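You operate a simulated robot arm through the tools that you are given. There is no shell and no other tool.

The job below is to be done with a simulated robot arm. You get a single attempt, and the scene is never put back.

## Task
Set the controls near the mat before the supply. At the end: the mode switch of the black box is set to set; the pale clip is set to shut; the lever of the fixture is set to clamp; the orange clip is set to shut; whatever was shut is shut again. Leave all else as you found it, and nothing knocked over. The lever of the fixture goes anticlockwise seen from above, to its stop. The orange clip goes anticlockwise seen from above, to its stop. The pale clip goes clockwise seen from above, to its stop.

The check looks at the end state, three seconds after you hand in, the way a careful person would. Anything else that was tipped, shoved, dropped, spilled or broken makes it a failure.

## Robot
A 6-joint arm with a two-finger gripper, fixed in place. Base frame: the origin is on the floor under the middle of its stand, x ahead of it, y to its left, z up; the work surface is at about z = 788. Units: mm, rad, N and s.
It reaches about 1572 mm from its shoulder. Its first joint turns from -2.897 to 2.897 rad. Payload 2.45 kg.
Tool frame: the origin (TCP) lies between the finger pads and is the grasp point; the fingertips stand 20 mm ahead of it; z points along the fingers, y is the line along which they close. The gripper opens to 140 mm; its body begins 168 mm behind the TCP.
Orientation is told as [roll, pitch, yaw] about the base's x, y, z axes, in that order, counted from this pose: with the fingers straight down and closing along the base's y, the tool's x points along the base's -x, its y along +y and its z along -z.

## Interface
- The arm moves only by the tool step_arm. Its argument "plan" is one flat list of numbers, 6 for each row, row after row: the shift along the tool's x, y, z in mm, then the turn, a rotation vector about the tool's x, y, z in rad. In form: [dx, dy, dz, ax, ay, az, dx, dy, dz, ax, ay, az, ...]. A call has 1 to 20 rows; each row shifts and turns the commanded pose from where the row before left it, along the tool's axes as they then stand. "hand" is the gripper command, from -1 (shut) to 1 (fully open), values between in proportion, set as the call begins (left out, the last holds). Rows are played at 5 a second. More than 50 mm and 0.15 rad between two rows, or a gripper value outside its range, and nothing of the call is played. A pose out of reach is approached as far as the arm can. The call stops where the force on the tool passes 40 N (or 10 N more than at its start, if that is more) or the arm is blocked; 0.2 s more then pass. The fingers move at their own pace (about 45 mm/s each) and stop on an object; they squeeze with about 38 N. The grip force told is the motor's: it shows also when the fingers shut on nothing. Time passes only in rows, and 0.2 s behind the last, so rows that do not move let the fingers close. It gives the time, the measured TCP pose, the force on the tool (base axes), the opening and the grip force at its end, in the units of the frame above (readings bear some noise), with the torque about the TCP (base axes, N m) and any sound that the robot's microphone picked up.
- Cameras (640 x 400 px; columns grow to the right, rows downward): "scene" is fixed at [401.9, 499.6, 1354.1]; the picture's right is [-0.56, -0.83, 0.00], its down [-0.55, 0.38, -0.74] and it looks along [0.62, -0.42, -0.67] (base axes); focal length 294 px, centre (320, 200). "wrist" rides on the gripper at [78, 11, -209] in the tool frame; the picture's right is [-0.14, 0.99, 0.00], its down [-0.92, -0.13, -0.37] and it looks along [-0.36, -0.05, 0.93] (tool axes); focal length 280 px, centre (320, 200). There is no depth. A picture from a camera that has moved, and an enlarged one, comes with that camera's place and axes in the base frame and with its lens.
- camera(camera): a new picture of that camera. It takes no simulated time.
- close_up(camera, box): a new picture of the part [left, top, right, bottom] of that camera's present view, enlarged. It takes no simulated time.
- close_job(): hands the job in; it is judged then, once.

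Nothing tells you positions but the pictures and the camera data. Unless the task says otherwise, let go and move clear before handing in.

The tools are called after "Emit:" by a JSON object that holds its "op" and its "data". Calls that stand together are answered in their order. step_arm: Moves the arm, as the interface text tells. Its arguments: {"type":"object","properties":{"plan":{"type":"array"},"hand":{"type":"number"}},"required":["plan"]} The other tools are called the same way: camera (camera) takes a picture; close_up (camera, box) takes an enlarged picture of a part of a camera's view; close_job () hands the job in.

At the start:

```text
time: 0.0
ee_pos: [584.1, 259.6, 1160.3]
ee_rot: [0.0, 0.0, -0.001]
ft_force: [-0.5, -0.3, -0.4]
wrist_torque: [-0.04, 0.02, 0.0]
gripper_width: 140.2
gripper_force: 0.0
```

scene: 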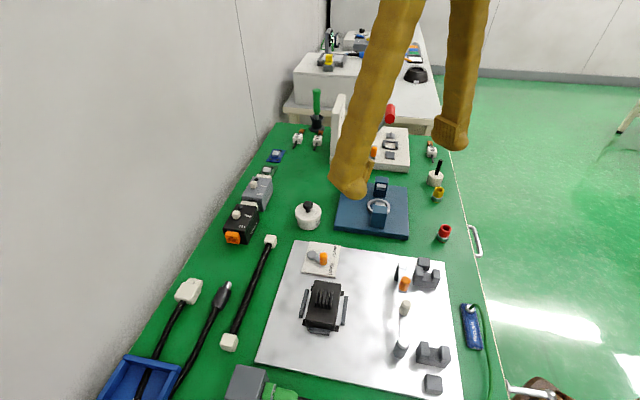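
wrist: 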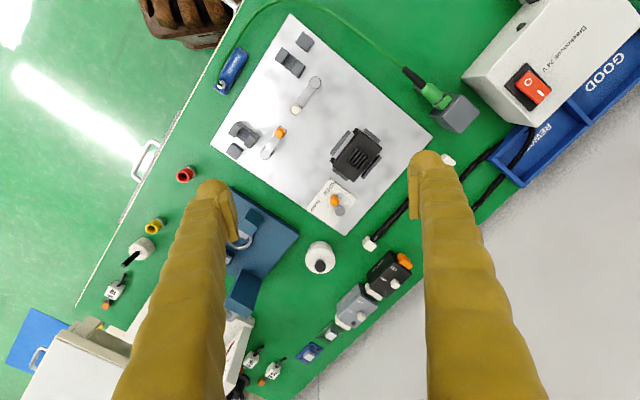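

I see a bench with a grey mat/plate carrying a black box, two clips (one orange-tipped, one pale-tipped), and a small panel with an orange knob. I'll look at everything enlarged before moving.

Emit:
{"op": "close_up", "data": {"camera": "scene", "box": [250, 230, 490, 400]}}

Emit:
{"op": "close_up", "data": {"camera": "wrist", "box": [200, 10, 440, 240]}}

Emit:
{"op": "close_up", "data": {"camera": "scene", "box": [200, 80, 480, 250]}}

Emit:
{"op": "close_up", "data": {"camera": "wrist", "box": [280, 150, 440, 400]}}

Emit:
{"op": "close_up", "data": {"camera": "wrist", "box": [400, 0, 640, 200]}}

```text
2.35 times, centred on (370, 315) of scene
camera zoom: at [401.9, 499.6, 1354.1], right [-0.56, -0.83, 0.0], down [-0.55, 0.38, -0.74], along [0.62, -0.42, -0.67], focal length 692 px, centre (202, -71)
```

zoom: 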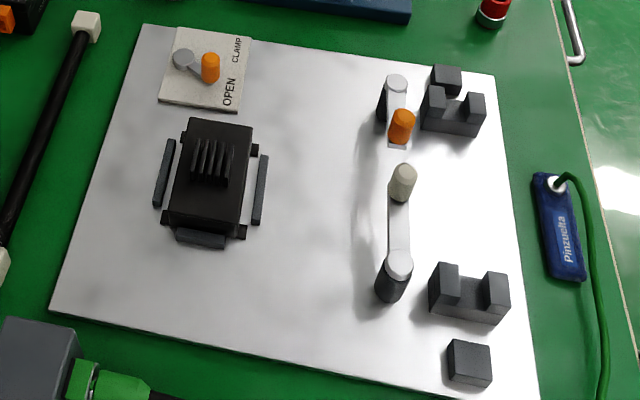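

```text
1.74 times, centred on (320, 125) of wrist
camera zoom: at [507.0, 268.8, 1370.8], right [0.14, 0.99, 0.0], down [0.92, -0.13, 0.37], along [0.36, -0.05, -0.93], focal length 488 px, centre (320, 330)
```

zoom: 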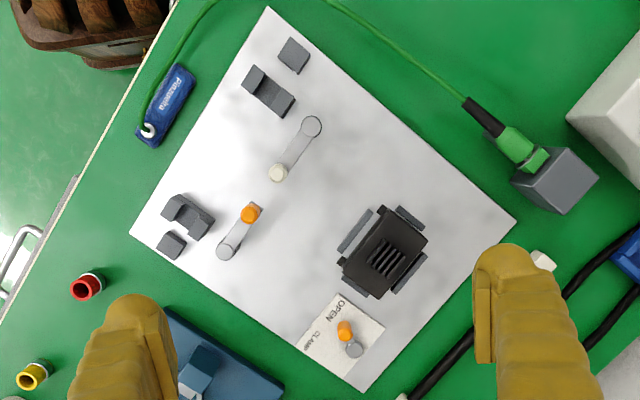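

```text
2.29 times, centred on (340, 165) of scene
camera zoom: at [401.9, 499.6, 1354.1], right [-0.56, -0.83, 0.0], down [-0.55, 0.38, -0.74], along [0.62, -0.42, -0.67], focal length 673 px, centre (274, 280)
```

zoom: 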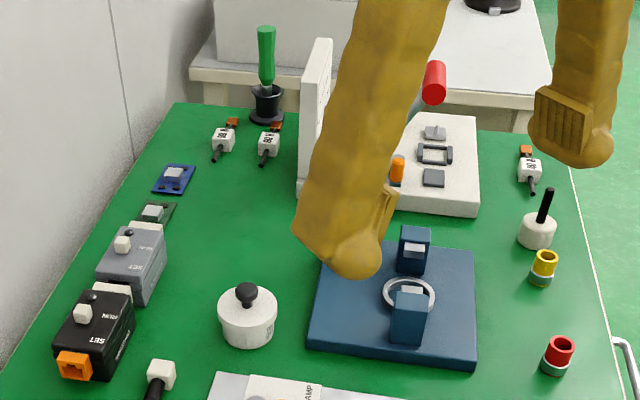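

```text
1.60 times, centred on (360, 275) of wrist
camera zoom: at [507.0, 268.8, 1370.8], right [0.14, 0.99, 0.0], down [0.92, -0.13, 0.37], along [0.36, -0.05, -0.93], focal length 449 px, centre (256, 80)
```

zoom: 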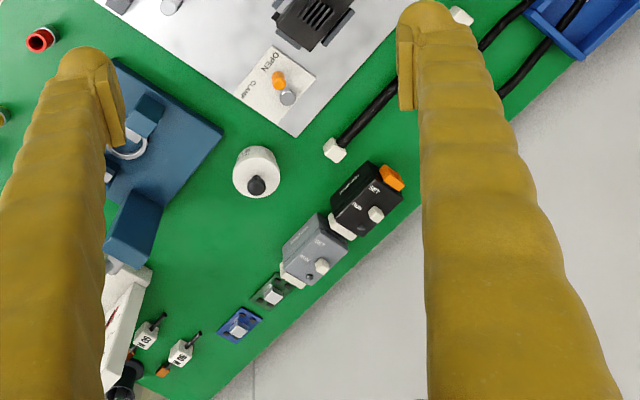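

```text
2.00 times, centred on (520, 100) of wrist
camera zoom: at [507.0, 268.8, 1370.8], right [0.14, 0.99, 0.0], down [0.92, -0.13, 0.37], along [0.36, -0.05, -0.93], focal length 561 px, centre (-80, 400)
```

zoom: 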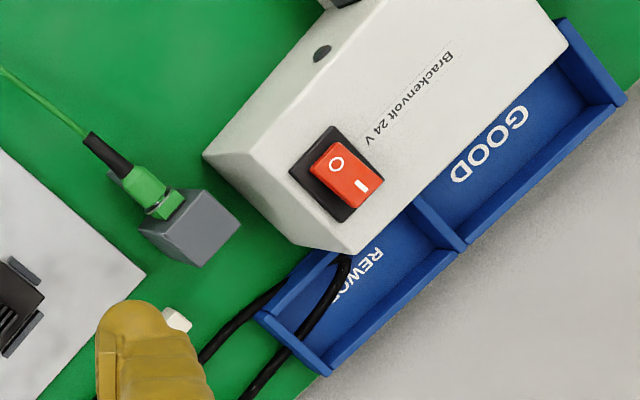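

The black box with the RUN/SET switch stands at about (937, 381), with the grey look-alike next to it. I'll carry the wrist camera over there for a closer look.

Emit:
{"op": "step_arm", "data": {"plan": [-36, 15, 18, 0, 0, 0, -36, 15, 18, 0, 0, 0, -36, 15, 18, 0, 0, 0, -36, 15, 18, 0, 0, 0, -36, 15, 18, 0, 0, 0, -36, 15, 18, 0, 0, 0, -36, 15, 18, 0, 0, 0], "hand": 1}}

Emit:
{"op": "camera", "data": {"camera": "wrist"}}

Emit:
{"op": "camera", "data": {"camera": "scene"}}

```text
time: 1.6
ee_pos: [837.0, 362.6, 1036.4]
ee_rot: [0.0, -0.003, 0.0]
ft_force: [-0.6, 0.1, 0.4]
wrist_torque: [-0.01, -0.03, 0.04]
gripper_width: 139.9
gripper_force: 0.1
```

```text
taken
camera wrist: at [759.5, 373.1, 1246.3], right [0.14, 0.99, 0.0], down [0.92, -0.13, 0.37], along [0.37, -0.05, -0.93], focal length 280 px, centre (320, 200)
```

wrist: 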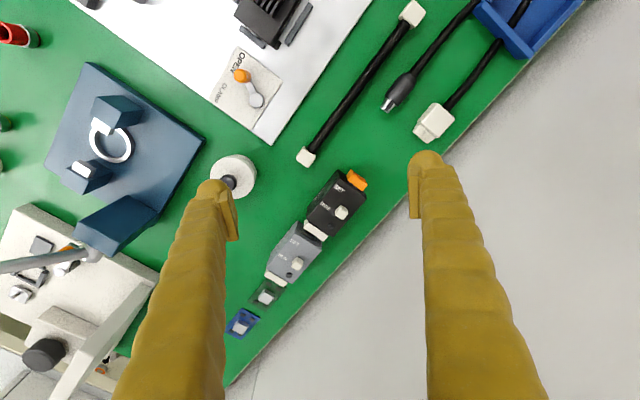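

```text
taken
```

scene: 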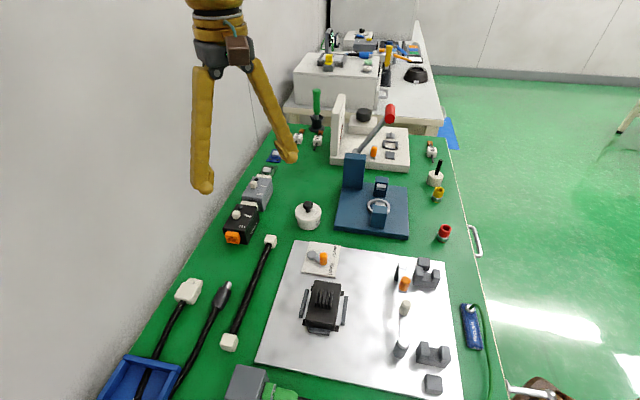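

Emit:
{"op": "close_up", "data": {"camera": "wrist", "box": [240, 150, 400, 250]}}

Emit:
{"op": "close_up", "data": {"camera": "scene", "box": [210, 160, 290, 260]}}

Emit:
{"op": "close_up", "data": {"camera": "wrist", "box": [200, 20, 320, 150]}}

Emit:
{"op": "close_up", "data": {"camera": "scene", "box": [290, 235, 350, 285]}}

Emit:
{"op": "close_up", "data": {"camera": "scene", "box": [370, 250, 460, 310]}}

Emit:
{"op": "close_up", "data": {"camera": "scene", "box": [370, 290, 480, 400]}}

```text
4.00 times, centred on (320, 200) of wrist
camera zoom: at [759.5, 373.1, 1246.3], right [0.14, 0.99, 0.0], down [0.92, -0.13, 0.37], along [0.37, -0.05, -0.93], focal length 1122 px, centre (320, 200)
```

zoom: 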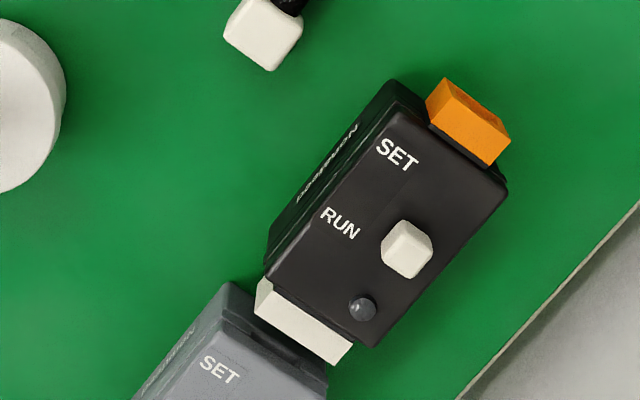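

```text
4.00 times, centred on (250, 210) of scene
camera zoom: at [401.9, 499.6, 1354.1], right [-0.56, -0.83, 0.0], down [-0.55, 0.38, -0.74], along [0.62, -0.42, -0.67], focal length 1177 px, centre (600, 160)
```

zoom: 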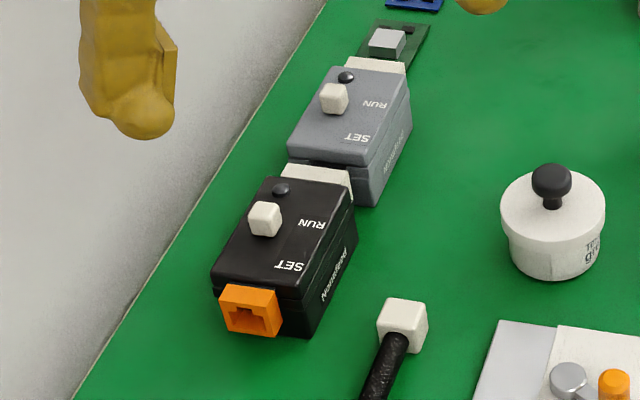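

```text
3.08 times, centred on (260, 85) of wrist
camera zoom: at [759.5, 373.1, 1246.3], right [0.14, 0.99, 0.0], down [0.92, -0.13, 0.37], along [0.37, -0.05, -0.93], focal length 863 px, centre (505, 554)
```

zoom: 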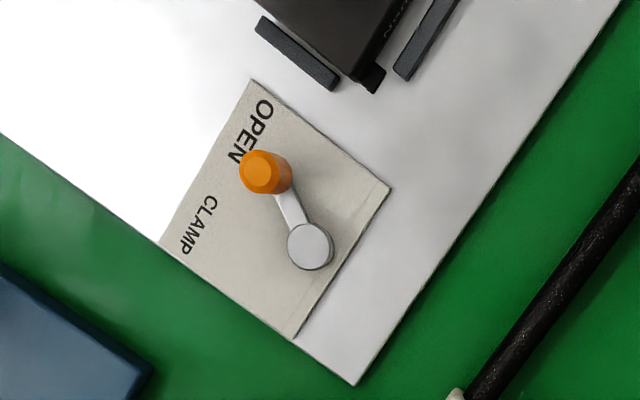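

```text
8.00 times, centred on (320, 260) of scene
camera zoom: at [401.9, 499.6, 1354.1], right [-0.56, -0.83, 0.0], down [-0.55, 0.38, -0.74], along [0.62, -0.42, -0.67], focal length 2354 px, centre (320, -280)
```

zoom: 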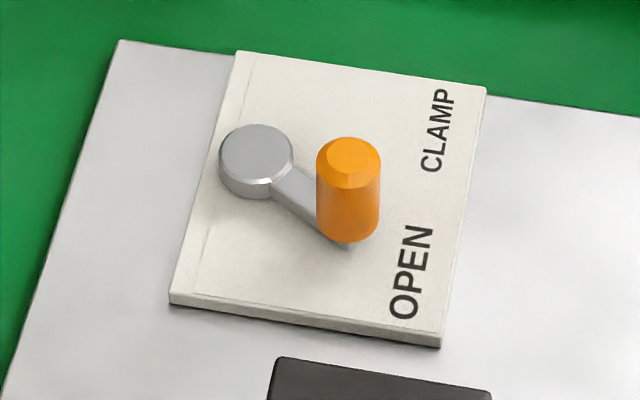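

```text
6.67 times, centred on (415, 280) of scene
camera zoom: at [401.9, 499.6, 1354.1], right [-0.56, -0.83, 0.0], down [-0.55, 0.38, -0.74], along [0.62, -0.42, -0.67], focal length 1962 px, centre (-313, -333)
```

zoom: 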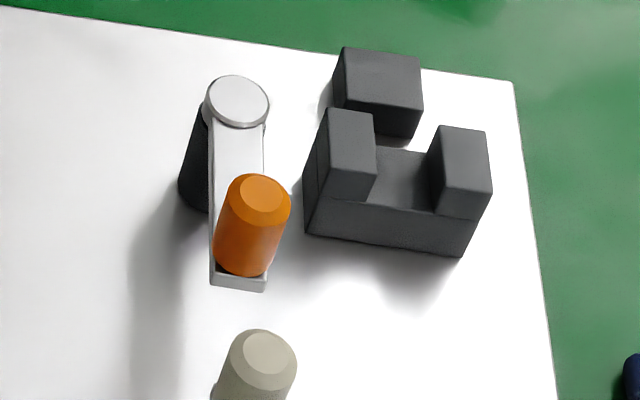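

```text
3.64 times, centred on (425, 345) of scene
camera zoom: at [401.9, 499.6, 1354.1], right [-0.56, -0.83, 0.0], down [-0.55, 0.38, -0.74], along [0.62, -0.42, -0.67], focal length 1070 px, centre (-62, -327)
```

zoom: 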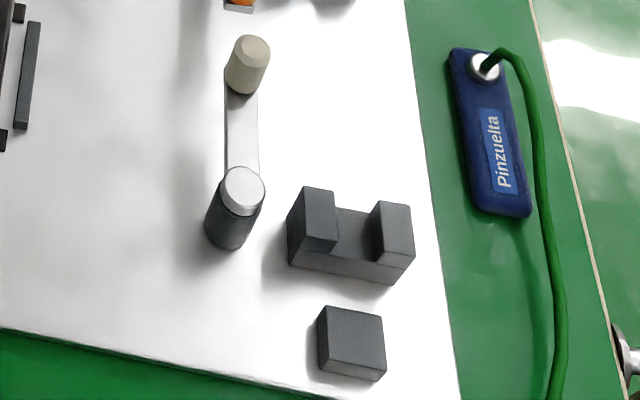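

No cover over the switch is visible: the white knob sits at RUN and has to go toward SET. I'll tilt the wrist camera to get an oblique view of the knob and box height.

Emit:
{"op": "step_arm", "data": {"plan": [3, 9, 45, 0, 0, 0, 3, 9, 45, 0, 0, 0, 3, 8, 45, 0, 0, 0, 0, 0, 0, 0, -0.15, 0, 0, 0, 0, 0, -0.15, 0, 0, 0, 0, 0, -0.15, 0, 0, 0, 0, 0, -0.15, 0, 0, 0, 0, 0, -0.15, 0, 0, 0, 0, 0, 0, 0]}}

Emit:
{"op": "camera", "data": {"camera": "wrist"}}

Emit:
{"op": "camera", "data": {"camera": "scene"}}

```text
time: 3.6
ee_pos: [825.8, 389.6, 899.7]
ee_rot: [0.0, -0.749, 0.001]
ft_force: [0.0, -0.8, 0.3]
wrist_torque: [0.0, 0.0, -0.03]
gripper_width: 140.2
gripper_force: 0.1
```

```text
taken
camera wrist: at [628.1, 399.7, 1000.4], right [0.1, 0.99, 0.09], down [0.42, -0.13, 0.9], along [0.9, -0.05, -0.43], focal length 280 px, centre (320, 200)
```

wrist: 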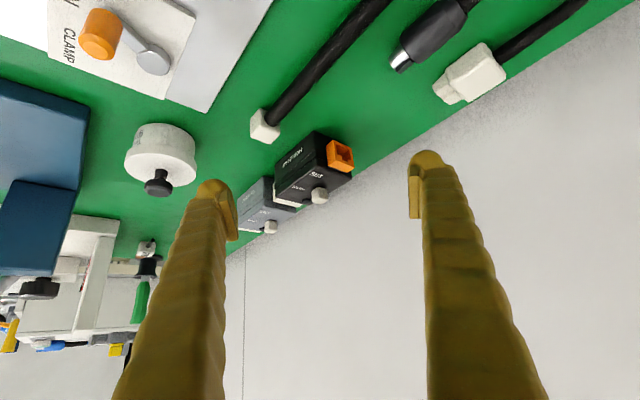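

```text
taken
```

scene: 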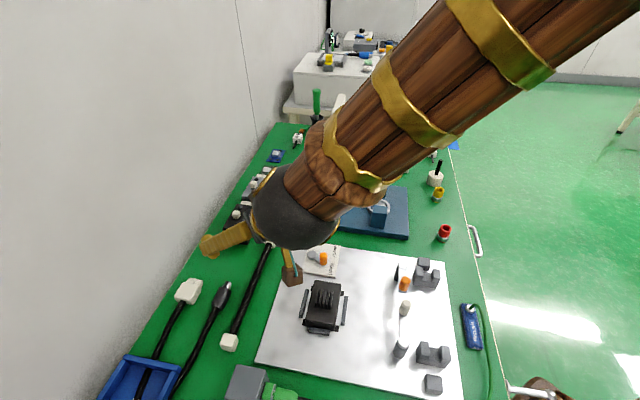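

Emit:
{"op": "close_up", "data": {"camera": "wrist", "box": [230, 110, 380, 250]}}

Emit:
{"op": "close_up", "data": {"camera": "wrist", "box": [270, 125, 360, 215]}}

```text
2.86 times, centred on (305, 180) of wrist
camera zoom: at [628.1, 399.7, 1000.4], right [0.1, 0.99, 0.09], down [0.42, -0.13, 0.9], along [0.9, -0.05, -0.43], focal length 801 px, centre (363, 257)
```

zoom: 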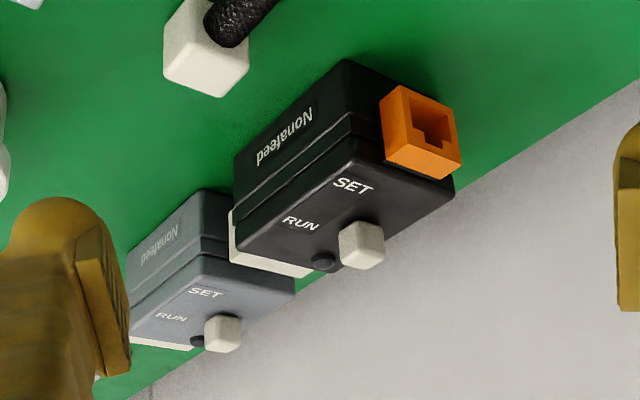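

```text
4.44 times, centred on (315, 170) of wrist
camera zoom: at [628.1, 399.7, 1000.4], right [0.1, 0.99, 0.09], down [0.42, -0.13, 0.9], along [0.9, -0.05, -0.43], focal length 1246 px, centre (342, 333)
```

zoom: 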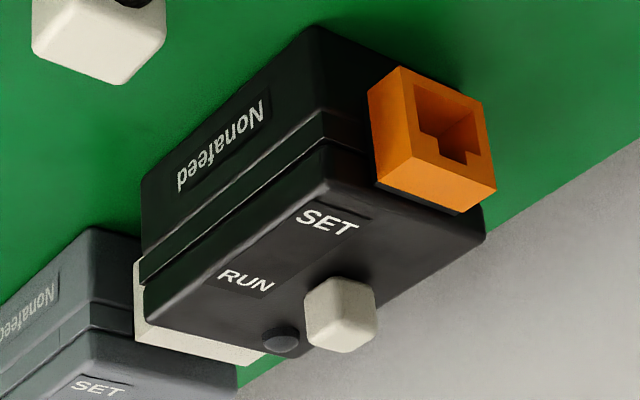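

The box top is at z ≈ 833 and the knob is centred near (944, 382, 842), with RUN→SET running along about (-0.72, 0.69). Next I'll set the tool upright, go above the knob, turn to line the fingers up with the slide direction and narrow the opening.

Emit:
{"op": "step_arm", "data": {"plan": [0, 0, 0, 0, 0.15, 0, 0, 0, 0, 0, 0.15, 0, 0, 0, 0, 0, 0.15, 0, 0, 0, 0, 0, 0.15, 0, 0, 0, 0, 0, 0.149, 0, 0, 0, -30, 0, 0, 0, 0, 0, -30, 0, 0, 0, -40, -3, 0, 0, 0, -0.134, -36.57, -8.02, 0, 0, 0, -0.134, -37, -4, 0, 0, 0, -0.134, 0, 0, 0, 0, 0, -0.134, 0, 0, 0, 0, 0, -0.134, 0, 0, 0, 0, 0, -0.136, 0, 0, 0, 0, 0, 0], "hand": -0.4}}

Emit:
{"op": "camera", "data": {"camera": "wrist"}}

Emit:
{"op": "camera", "data": {"camera": "scene"}}

```text
time: 6.6
ee_pos: [940.7, 388.7, 959.7]
ee_rot: [0.0, 0.0, 0.806]
ft_force: [0.0, -0.2, -0.3]
wrist_torque: [0.02, -0.03, 0.01]
gripper_width: 42.1
gripper_force: 0.0
```

```text
taken
camera wrist: at [880.6, 339.8, 1169.9], right [-0.62, 0.78, 0.0], down [0.73, 0.58, 0.37], along [0.29, 0.23, -0.93], focal length 280 px, centre (320, 200)
```

wrist: 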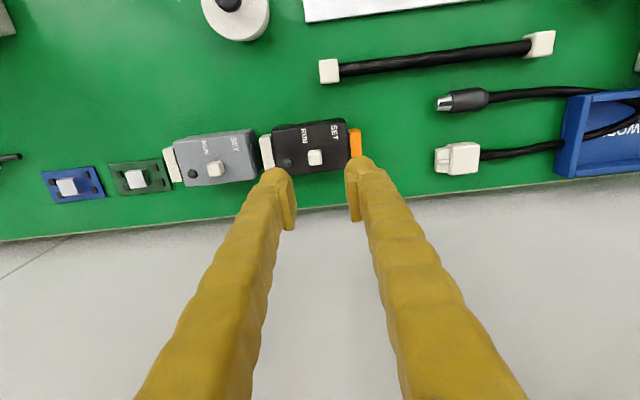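

```text
taken
```

scene: 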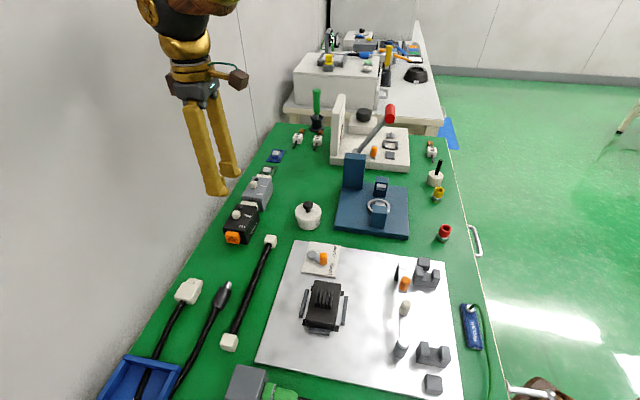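

Emit:
{"op": "close_up", "data": {"camera": "scene", "box": [170, 100, 260, 250]}}

Emit:
{"op": "close_up", "data": {"camera": "wrist", "box": [250, 100, 390, 190]}}

Emit:
{"op": "close_up", "data": {"camera": "scene", "box": [190, 150, 250, 200]}}

```text
2.67 times, centred on (215, 175) of scene
camera zoom: at [401.9, 499.6, 1354.1], right [-0.56, -0.83, 0.0], down [-0.55, 0.38, -0.74], along [0.62, -0.42, -0.67], focal length 785 px, centre (600, 267)
```

zoom: 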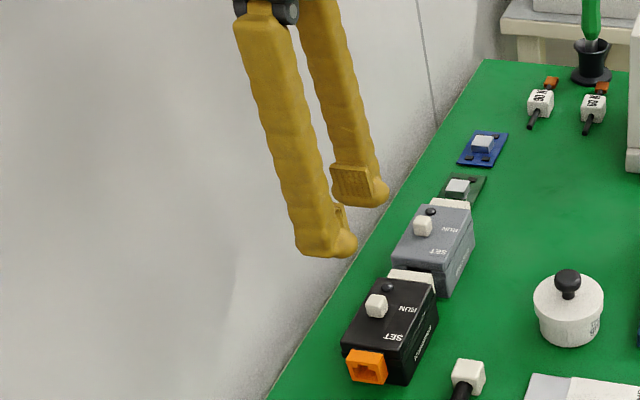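

```text
4.44 times, centred on (320, 145) of wrist
camera zoom: at [880.6, 339.8, 1169.9], right [-0.62, 0.78, 0.0], down [0.73, 0.58, 0.37], along [0.29, 0.23, -0.93], focal length 1246 px, centre (320, 444)
```

zoom: 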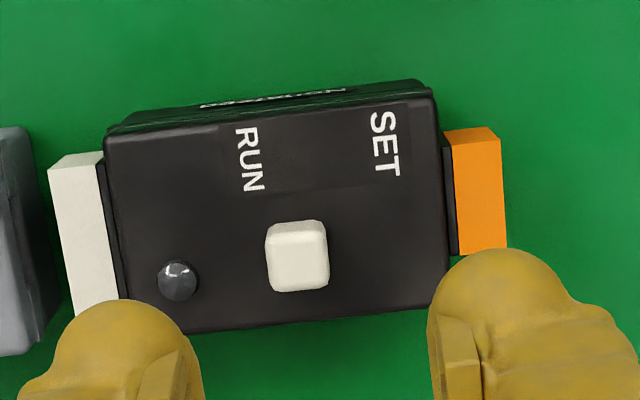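

```text
8.00 times, centred on (220, 175) of scene
camera zoom: at [401.9, 499.6, 1354.1], right [-0.56, -0.83, 0.0], down [-0.55, 0.38, -0.74], along [0.62, -0.42, -0.67], focal length 2354 px, centre (1120, 400)
```

zoom: 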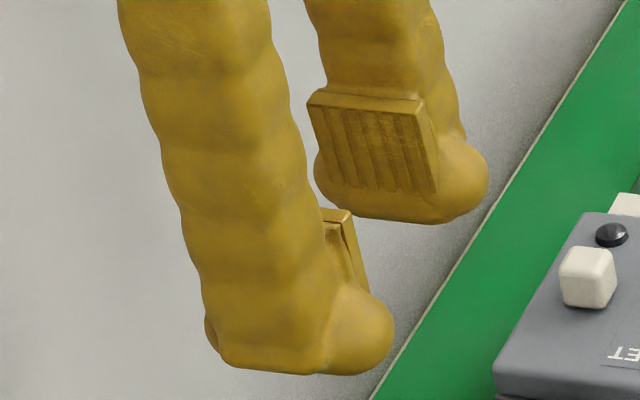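

The tool is aligned with the box, so the plan is a narrow opening straddling the knob, with the RUN-side finger just behind it. I'll come down part way first and check.

Emit:
{"op": "step_arm", "data": {"plan": [2.8, -3.1, 20, 0, 0, 0, 0, 0, 30, 0, 0, 0, 0, 0, 25, 0, 0, 0, 0, 0, 0, 0, 0, 0], "hand": -0.63}}

Emit:
{"op": "close_up", "data": {"camera": "wrist", "box": [220, 80, 420, 205]}}

Emit:
{"op": "close_up", "data": {"camera": "scene", "box": [195, 160, 285, 250]}}

```text
time: 7.6
ee_pos: [941.2, 382.3, 883.3]
ee_rot: [-0.002, 0.001, 0.806]
ft_force: [-1.9, 0.4, 0.0]
wrist_torque: [0.01, 0.01, -0.02]
gripper_width: 26.0
gripper_force: 0.1
```

```text
3.20 times, centred on (320, 142) of wrist
camera zoom: at [880.1, 334.4, 1094.2], right [-0.62, 0.79, 0.0], down [0.73, 0.58, 0.37], along [0.29, 0.23, -0.93], focal length 897 px, centre (320, 384)
```

zoom: 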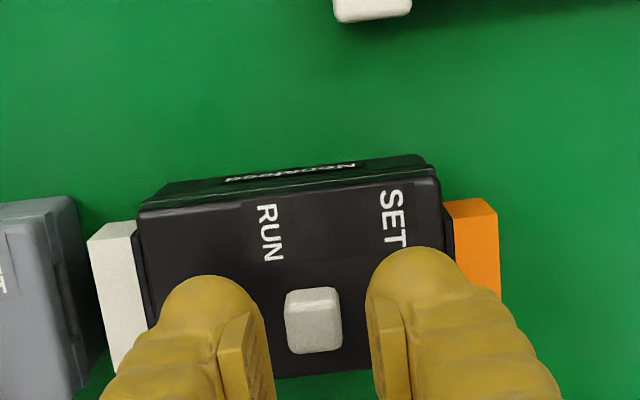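

```text
4.44 times, centred on (240, 205) of scene
camera zoom: at [401.9, 499.6, 1354.1], right [-0.56, -0.83, 0.0], down [-0.55, 0.38, -0.74], along [0.62, -0.42, -0.67], focal length 1308 px, centre (676, 178)
```

zoom: 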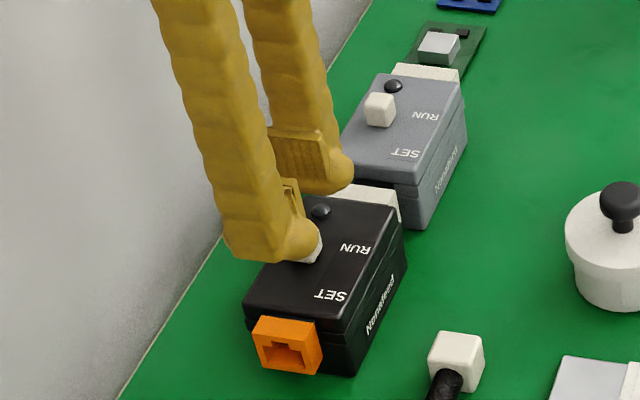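

Knob and fingers line up as intended, with the knob about 2 mm toward RUN from the finger centre. Going down until the fingertips stand just above the box top.

Emit:
{"op": "step_arm", "data": {"plan": [-0.8, 0.7, 10, 0, 0, 0, 0, 0, 10, 0, 0, 0, 0, 0, 5, 0, 0, 0, 0, 0, 0, 0, 0, 0]}}

Emit:
{"op": "close_up", "data": {"camera": "wrist", "box": [220, 80, 420, 205]}}

Emit:
{"op": "close_up", "data": {"camera": "scene", "box": [195, 160, 285, 250]}}

```text
time: 8.6
ee_pos: [940.4, 383.8, 860.0]
ee_rot: [0.001, -0.001, 0.807]
ft_force: [-0.3, 0.8, -0.1]
wrist_torque: [0.0, 0.0, -0.01]
gripper_width: 25.9
gripper_force: 0.0
```

```text
3.20 times, centred on (320, 142) of wrist
camera zoom: at [880.4, 336.0, 1070.0], right [-0.62, 0.79, 0.0], down [0.73, 0.58, 0.37], along [0.29, 0.23, -0.93], focal length 897 px, centre (320, 384)
```

zoom: 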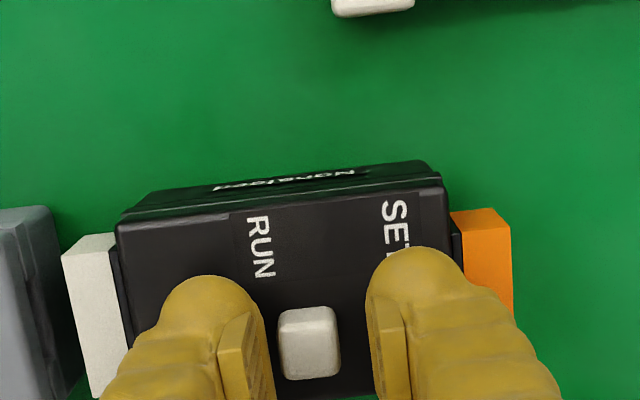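

```text
4.44 times, centred on (240, 205) of scene
camera zoom: at [401.9, 499.6, 1354.1], right [-0.56, -0.83, 0.0], down [-0.55, 0.38, -0.74], along [0.62, -0.42, -0.67], focal length 1308 px, centre (676, 178)
```

zoom: 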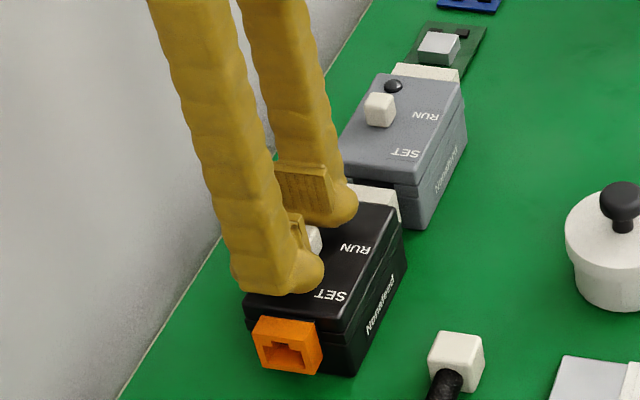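

No contact on the way down, so the fingertips are now on both sides of the knob. Pushing toward SET in small steps.

Emit:
{"op": "step_arm", "data": {"plan": [0, 2, 0, 0, 0, 0, 0, 2, 0, 0, 0, 0, 0, 2, 0, 0, 0, 0, 0, 2, 0, 0, 0, 0, 0, 2, 0, 0, 0, 0]}}

Emit:
{"op": "close_up", "data": {"camera": "wrist", "box": [220, 80, 420, 205]}}

Emit:
{"op": "close_up", "data": {"camera": "scene", "box": [195, 160, 285, 250]}}

```text
time: 9.8
ee_pos: [934.0, 391.4, 859.2]
ee_rot: [0.0, 0.0, 0.806]
ft_force: [-0.1, -0.4, -1.0]
wrist_torque: [-0.01, 0.01, -0.01]
gripper_width: 26.1
gripper_force: 0.1
```

```text
3.20 times, centred on (320, 142) of wrist
camera zoom: at [873.4, 343.4, 1069.9], right [-0.62, 0.79, 0.0], down [0.73, 0.58, 0.37], along [0.29, 0.23, -0.93], focal length 897 px, centre (320, 384)
```

zoom: 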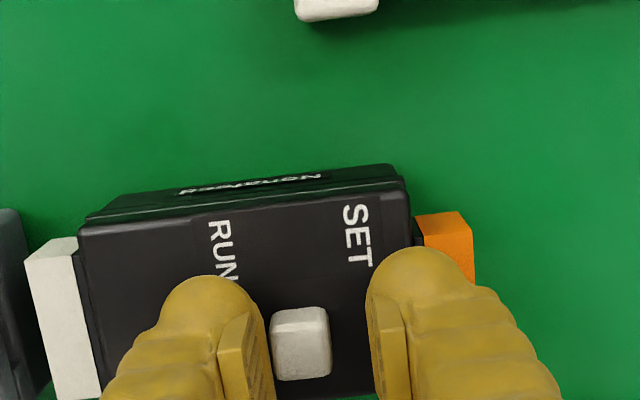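

```text
4.44 times, centred on (240, 205) of scene
camera zoom: at [401.9, 499.6, 1354.1], right [-0.56, -0.83, 0.0], down [-0.55, 0.38, -0.74], along [0.62, -0.42, -0.67], focal length 1308 px, centre (676, 178)
```

zoom: 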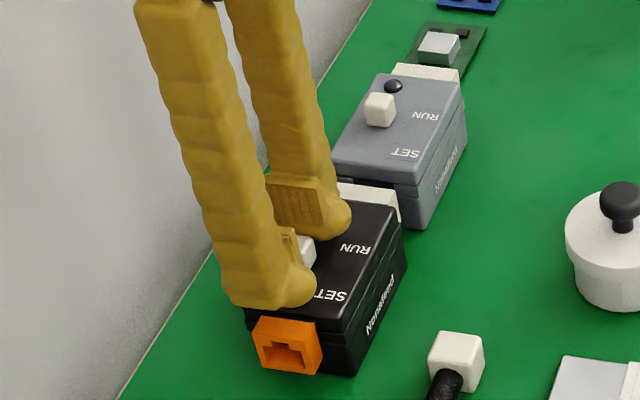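

The knob has already moved about 8 mm with hardly any force, and the box has not shifted. Continuing toward SET.

Emit:
{"op": "step_arm", "data": {"plan": [0, 2, 0, 0, 0, 0, 0, 2, 0, 0, 0, 0, 0, 2, 0, 0, 0, 0, 0, 1.5, 0, 0, 0, 0, 0, 1.5, 0, 0, 0, 0]}}

Emit:
{"op": "close_up", "data": {"camera": "wrist", "box": [220, 80, 420, 205]}}

Emit:
{"op": "close_up", "data": {"camera": "scene", "box": [195, 160, 285, 250]}}

```text
time: 11.0
ee_pos: [928.5, 399.2, 858.1]
ee_rot: [0.001, 0.0, 0.806]
ft_force: [-0.2, -0.6, -0.1]
wrist_torque: [-0.01, -0.04, 0.01]
gripper_width: 26.6
gripper_force: 0.5
```

```text
3.20 times, centred on (320, 142) of wrist
camera zoom: at [866.9, 349.7, 1069.8], right [-0.62, 0.79, 0.0], down [0.73, 0.58, 0.37], along [0.29, 0.23, -0.93], focal length 897 px, centre (320, 384)
```

zoom: 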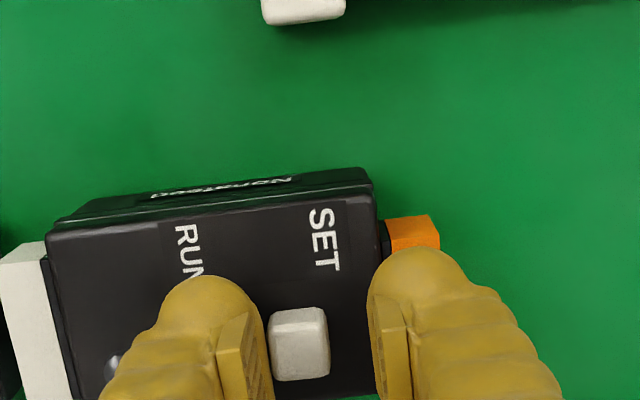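

```text
4.44 times, centred on (240, 205) of scene
camera zoom: at [401.9, 499.6, 1354.1], right [-0.56, -0.83, 0.0], down [-0.55, 0.38, -0.74], along [0.62, -0.42, -0.67], focal length 1308 px, centre (676, 178)
```

zoom: 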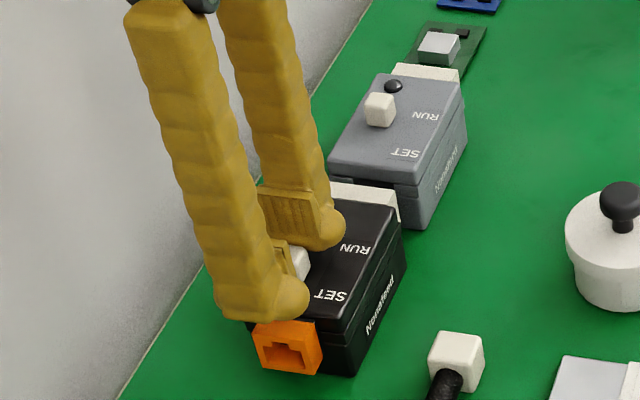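

Emit:
{"op": "step_arm", "data": {"plan": [0, 1.2, 0, 0, 0, 0, 0, 1.2, 0, 0, 0, 0, 0, 1.2, 0, 0, 0, 0, 0, 1.2, 0, 0, 0, 0]}}

Emit:
{"op": "close_up", "data": {"camera": "wrist", "box": [220, 80, 420, 205]}}

Emit:
{"op": "close_up", "data": {"camera": "scene", "box": [195, 160, 285, 250]}}

```text
time: 12.0
ee_pos: [922.9, 402.5, 860.2]
ee_rot: [0.001, 0.0, 0.806]
ft_force: [1.1, -0.6, 1.2]
wrist_torque: [0.05, -0.01, 0.0]
gripper_width: 26.6
gripper_force: 0.8
```

```text
3.20 times, centred on (320, 142) of wrist
camera zoom: at [863.3, 353.3, 1069.7], right [-0.62, 0.79, 0.0], down [0.73, 0.58, 0.37], along [0.29, 0.23, -0.93], focal length 897 px, centre (320, 384)
```

zoom: 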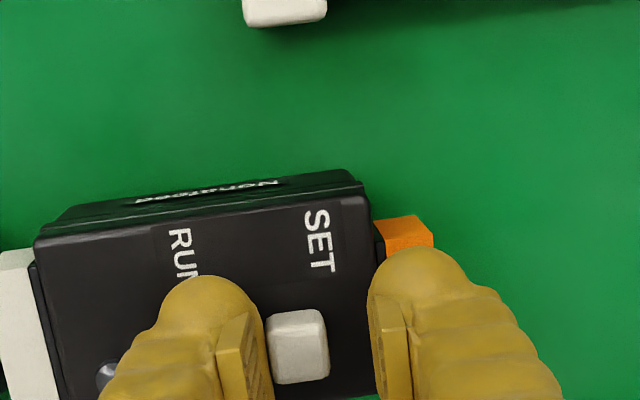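

```text
4.44 times, centred on (240, 205) of scene
camera zoom: at [401.9, 499.6, 1354.1], right [-0.56, -0.83, 0.0], down [-0.55, 0.38, -0.74], along [0.62, -0.42, -0.67], focal length 1308 px, centre (676, 178)
```

zoom: 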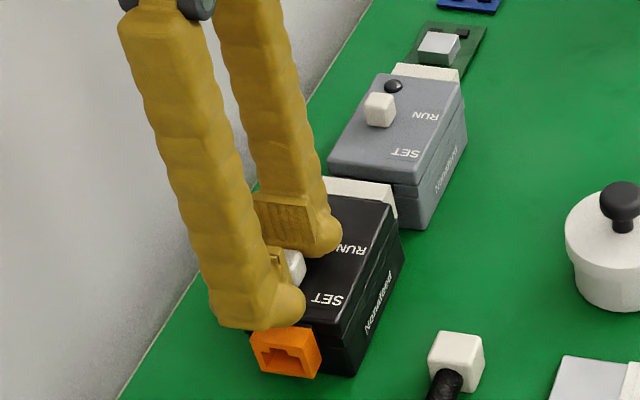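

The knob has reached its SET end and the box itself then crept by roughly 3 mm, so I stop pushing. I'll back off and lift to inspect.

Emit:
{"op": "step_arm", "data": {"plan": [0, -2, 0, 0, 0, 0, 0, -2, 0, 0, 0, 0, 0, 0, -10, 0, 0, 0, 0, 0, -20, 0, 0, 0, 0, 0, -40, 0, 0, 0, 0, 0, -40, 0, 0, 0, 0, 0, 0, 0, 0, 0]}}

Emit:
{"op": "close_up", "data": {"camera": "wrist", "box": [180, 90, 420, 210]}}

Emit:
{"op": "close_up", "data": {"camera": "scene", "box": [210, 160, 290, 260]}}

```text
time: 13.6
ee_pos: [927.6, 399.2, 969.2]
ee_rot: [0.0, -0.001, 0.806]
ft_force: [0.4, -0.4, -0.4]
wrist_torque: [0.02, 0.02, 0.01]
gripper_width: 26.0
gripper_force: 0.0
```

```text
2.67 times, centred on (300, 150) of wrist
camera zoom: at [865.5, 350.3, 1180.1], right [-0.62, 0.79, 0.0], down [0.73, 0.58, 0.37], along [0.29, 0.23, -0.93], focal length 748 px, centre (373, 333)
```

zoom: 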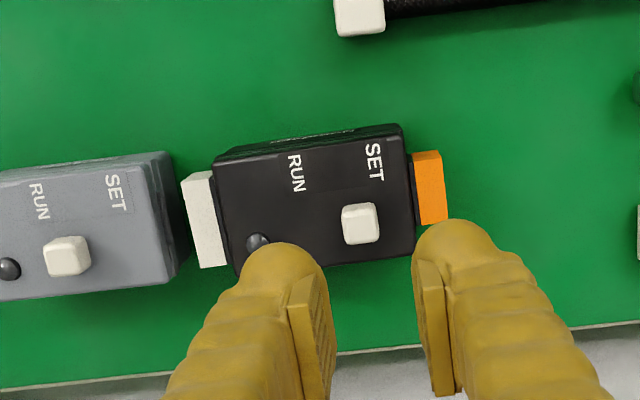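

```text
4.00 times, centred on (250, 210) of scene
camera zoom: at [401.9, 499.6, 1354.1], right [-0.56, -0.83, 0.0], down [-0.55, 0.38, -0.74], along [0.62, -0.42, -0.67], focal length 1177 px, centre (600, 160)
```

zoom: 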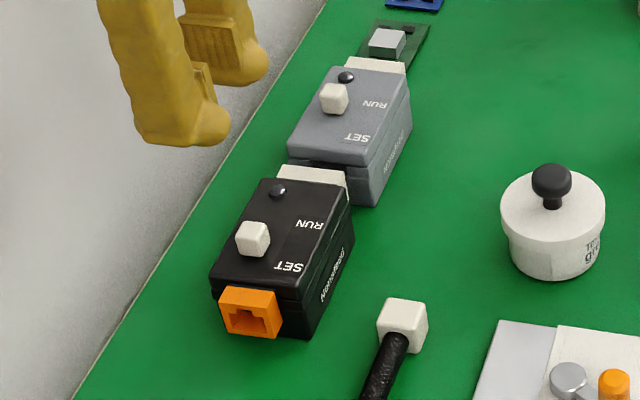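

The switch now sits at SET and the box has moved only about 2 mm. Next is the fixture lever: pivot near (761, 279), orange peg near (728, 271) with its top at z ≈ 833. I'll move above the peg.

Emit:
{"op": "step_arm", "data": {"plan": [38.4, 9.2, 0, 0, 0, 0, 38.4, 9.2, 0, 0, 0, 0, 38.4, 9.2, 0, 0, 0, 0, 38.4, 9.2, 0, 0, 0, 0, 38.4, 9.2, 0, 0, 0, 0, 38.4, 9.2, 0, 0, 0, 0, 0, 0, 10, 0, 0, 0.137, 0, 0, 10, 0, 0, 0.137, 0, 0, 10, 0, 0, 0.137, 0, 0, 0, 0, 0, 0.137, 0, 0, 0, 0, 0, 0], "hand": -0.37}}

Emit:
{"op": "camera", "data": {"camera": "wrist"}}

Emit:
{"op": "camera", "data": {"camera": "scene"}}

```text
time: 16.0
ee_pos: [728.9, 270.9, 939.4]
ee_rot: [0.0, 0.0, 0.256]
ft_force: [-0.5, -0.1, -0.3]
wrist_torque: [0.03, 0.02, 0.05]
gripper_width: 44.1
gripper_force: 0.0
```

```text
taken
camera wrist: at [650.5, 262.2, 1149.4], right [-0.12, 0.99, 0.0], down [0.92, 0.11, 0.37], along [0.37, 0.04, -0.93], focal length 280 px, centre (320, 200)
```

wrist: 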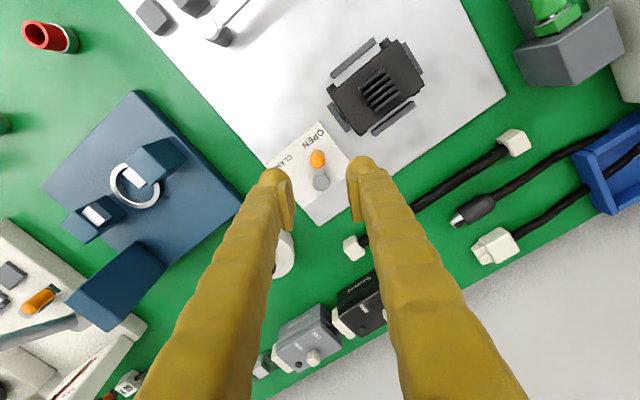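

```text
taken
```

scene: 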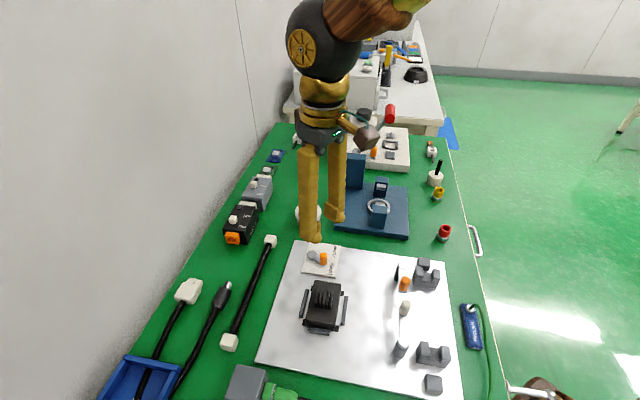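

Emit:
{"op": "close_up", "data": {"camera": "wrist", "box": [250, 110, 390, 230]}}

Emit:
{"op": "close_up", "data": {"camera": "scene", "box": [280, 190, 370, 290]}}

Emit:
{"op": "close_up", "data": {"camera": "wrist", "box": [320, 20, 440, 140]}}

```text
3.33 times, centred on (320, 170) of wrist
camera zoom: at [650.5, 262.2, 1149.4], right [-0.12, 0.99, 0.0], down [0.92, 0.11, 0.37], along [0.37, 0.04, -0.93], focal length 935 px, centre (320, 300)
```

zoom: 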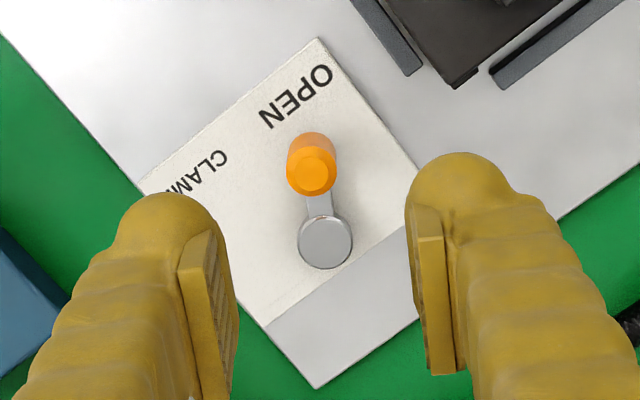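

```text
4.00 times, centred on (325, 240) of scene
camera zoom: at [401.9, 499.6, 1354.1], right [-0.56, -0.83, 0.0], down [-0.55, 0.38, -0.74], along [0.62, -0.42, -0.67], focal length 1177 px, centre (300, 40)
```

zoom: 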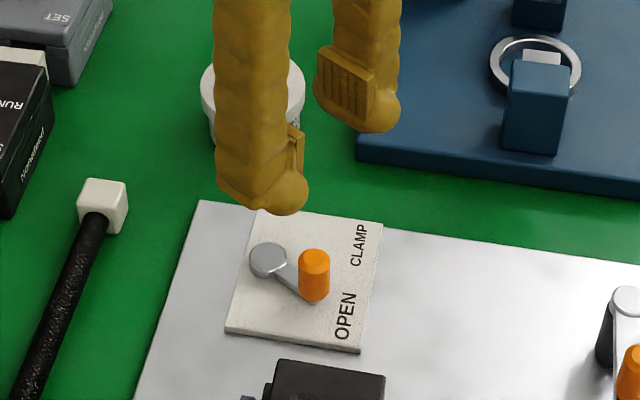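

```text
3.33 times, centred on (380, 80) of wrist
camera zoom: at [650.5, 262.2, 1149.4], right [-0.12, 0.99, 0.0], down [0.92, 0.11, 0.37], along [0.37, 0.04, -0.93], focal length 935 px, centre (120, 600)
```

zoom: 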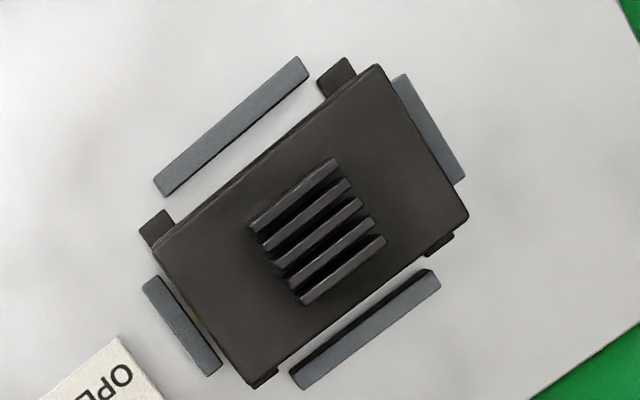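

The lever peg is nearly centred under the open fingers. I'll lower around it to fingertip height z ≈ 814 and narrow to a loose straddle.

Emit:
{"op": "step_arm", "data": {"plan": [1.3, -1.2, 35, 0, 0, 0, 0, 0, 35, 0, 0, 0, 0, 0, 25, 0, 0, 0, 0, 0, 10, 0, 0, 0, 0, 0, 0, 0, 0, 0]}}

Emit:
{"op": "close_up", "data": {"camera": "wrist", "box": [240, 100, 400, 230]}}

Emit:
{"op": "close_up", "data": {"camera": "scene", "box": [280, 210, 370, 300]}}

```text
time: 17.2
ee_pos: [727.6, 269.9, 833.7]
ee_rot: [0.001, 0.0, 0.259]
ft_force: [-0.2, -0.3, 0.0]
wrist_torque: [0.01, 0.03, 0.02]
gripper_width: 44.0
gripper_force: 0.0
```

```text
3.08 times, centred on (320, 165) of wrist
camera zoom: at [649.8, 260.2, 1044.6], right [-0.12, 0.99, 0.0], down [0.92, 0.11, 0.37], along [0.37, 0.04, -0.93], focal length 863 px, centre (320, 308)
```

zoom: 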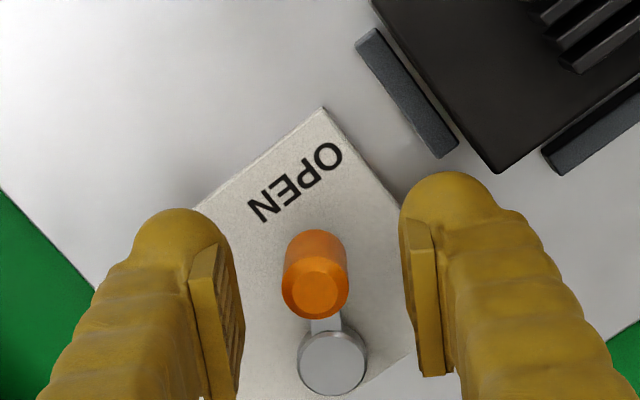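

```text
4.44 times, centred on (325, 255) of scene
camera zoom: at [401.9, 499.6, 1354.1], right [-0.56, -0.83, 0.0], down [-0.55, 0.38, -0.74], along [0.62, -0.42, -0.67], focal length 1308 px, centre (298, -44)
```

zoom: 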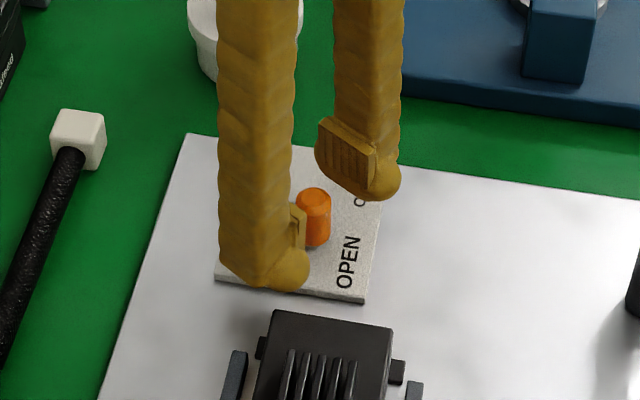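

Emit:
{"op": "step_arm", "data": {"plan": [0, -1.0, 0, 0, 0, 0, 0, 0, 0, 0, 0, 0], "hand": -0.65}}

Emit:
{"op": "step_arm", "data": {"plan": [-0.1, -2.7, 0, 0, 0, -0.08, -0.1, -2.7, 0, 0, 0, -0.08, -0.1, -2.7, 0, 0, 0, -0.08, -0.1, -2.7, 0, 0, 0, -0.08, -0.1, -2.7, 0, 0, 0, -0.08, -0.1, -2.7, 0, 0, 0, -0.08]}}

Emit:
{"op": "close_up", "data": {"camera": "wrist", "box": [240, 100, 400, 230]}}

Emit:
{"op": "close_up", "data": {"camera": "scene", "box": [280, 210, 370, 300]}}

```text
time: 17.8
ee_pos: [727.6, 268.1, 833.4]
ee_rot: [0.0, -0.001, 0.259]
ft_force: [-0.1, 0.0, -0.3]
wrist_torque: [0.03, -0.01, 0.01]
gripper_width: 24.6
gripper_force: 0.0
```

```text
time: 19.2
ee_pos: [734.6, 254.1, 834.6]
ee_rot: [-0.001, 0.001, 0.738]
ft_force: [-0.7, 0.7, -0.9]
wrist_torque: [-0.01, -0.03, -0.04]
gripper_width: 25.2
gripper_force: 0.1
```

```text
3.08 times, centred on (320, 165) of wrist
camera zoom: at [670.9, 210.1, 1044.8], right [-0.56, 0.83, 0.0], down [0.77, 0.53, 0.37], along [0.3, 0.21, -0.93], focal length 863 px, centre (320, 308)
```

zoom: 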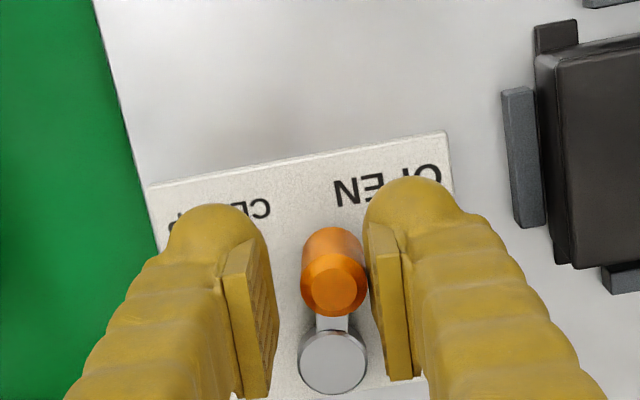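

```text
4.44 times, centred on (325, 255) of scene
camera zoom: at [401.9, 499.6, 1354.1], right [-0.56, -0.83, 0.0], down [-0.55, 0.38, -0.74], along [0.62, -0.42, -0.67], focal length 1308 px, centre (298, -44)
```

zoom: 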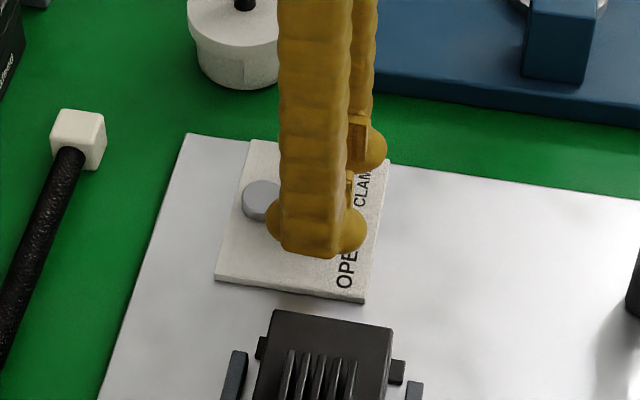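

The lever follows smoothly. Continuing along the arc toward CLAMP.

Emit:
{"op": "step_arm", "data": {"plan": [-0.1, -2.7, 0, 0, 0, -0.08, -0.1, -2.7, 0, 0, 0, -0.08, -0.1, -2.7, 0, 0, 0, -0.08, -0.1, -2.7, 0, 0, 0, -0.08, -0.1, -2.7, 0, 0, 0, -0.08]}}

Emit:
{"op": "close_up", "data": {"camera": "wrist", "box": [240, 100, 400, 230]}}

Emit:
{"op": "close_up", "data": {"camera": "scene", "box": [280, 210, 370, 300]}}

```text
time: 20.4
ee_pos: [745.1, 246.9, 833.6]
ee_rot: [-0.002, 0.0, 1.139]
ft_force: [-1.4, -0.1, 0.2]
wrist_torque: [0.05, -0.01, 0.01]
gripper_width: 25.3
gripper_force: 0.3
```

```text
3.08 times, centred on (320, 165) of wrist
camera zoom: at [703.7, 180.2, 1044.7], right [-0.84, 0.54, 0.0], down [0.5, 0.78, 0.37], along [0.2, 0.31, -0.93], focal length 863 px, centre (320, 308)
```

zoom: 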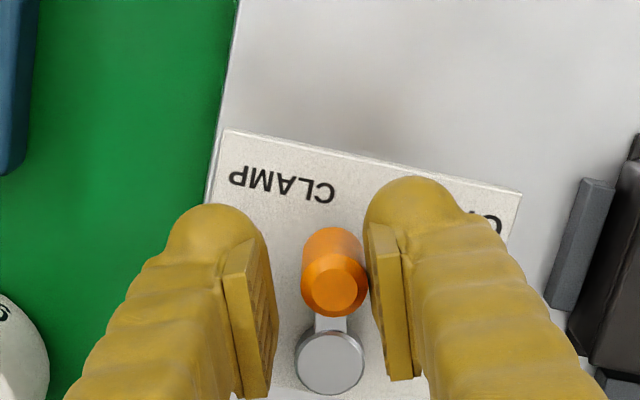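

```text
4.44 times, centred on (325, 255) of scene
camera zoom: at [401.9, 499.6, 1354.1], right [-0.56, -0.83, 0.0], down [-0.55, 0.38, -0.74], along [0.62, -0.42, -0.67], focal length 1308 px, centre (298, -44)
```

zoom: 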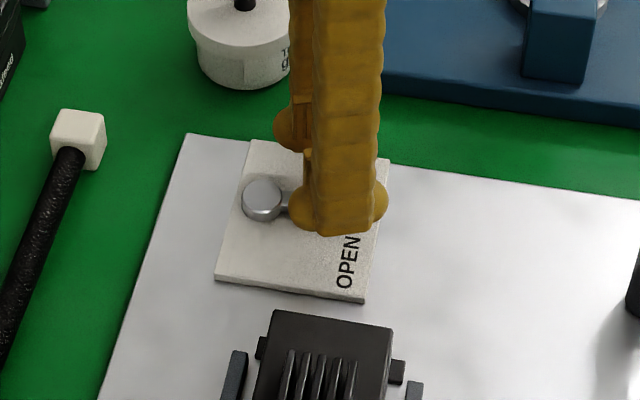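

Emit:
{"op": "step_arm", "data": {"plan": [-0.05, -1.6, 0, 0, 0, -0.05, -0.05, -1.6, 0, 0, 0, -0.05, -0.05, -1.6, 0, 0, 0, -0.05, -0.05, -1.6, 0, 0, 0, -0.05]}}

Emit:
{"op": "close_up", "data": {"camera": "wrist", "box": [240, 100, 400, 230]}}

Emit:
{"op": "close_up", "data": {"camera": "scene", "box": [280, 210, 370, 300]}}

```text
time: 21.4
ee_pos: [752.0, 244.2, 833.8]
ee_rot: [-0.003, 0.0, 1.338]
ft_force: [-0.1, 0.4, -0.5]
wrist_torque: [0.06, -0.01, 0.0]
gripper_width: 25.1
gripper_force: 0.3
```

```text
3.08 times, centred on (320, 165) of wrist
camera zoom: at [724.0, 171.3, 1044.6], right [-0.93, 0.36, 0.0], down [0.34, 0.87, 0.37], along [0.13, 0.34, -0.93], focal length 863 px, centre (320, 308)
```

zoom: 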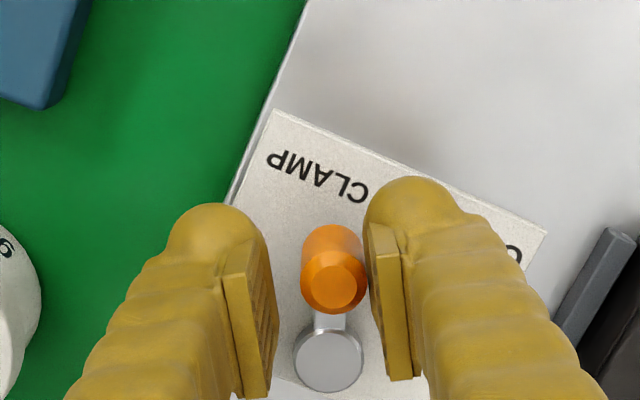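

```text
4.44 times, centred on (325, 255) of scene
camera zoom: at [401.9, 499.6, 1354.1], right [-0.56, -0.83, 0.0], down [-0.55, 0.38, -0.74], along [0.62, -0.42, -0.67], focal length 1308 px, centre (298, -44)
```

zoom: 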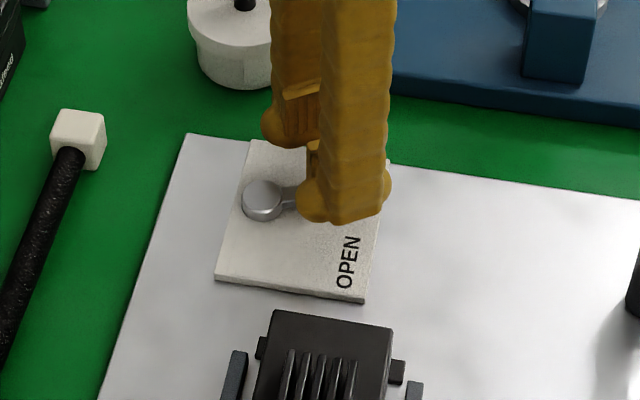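

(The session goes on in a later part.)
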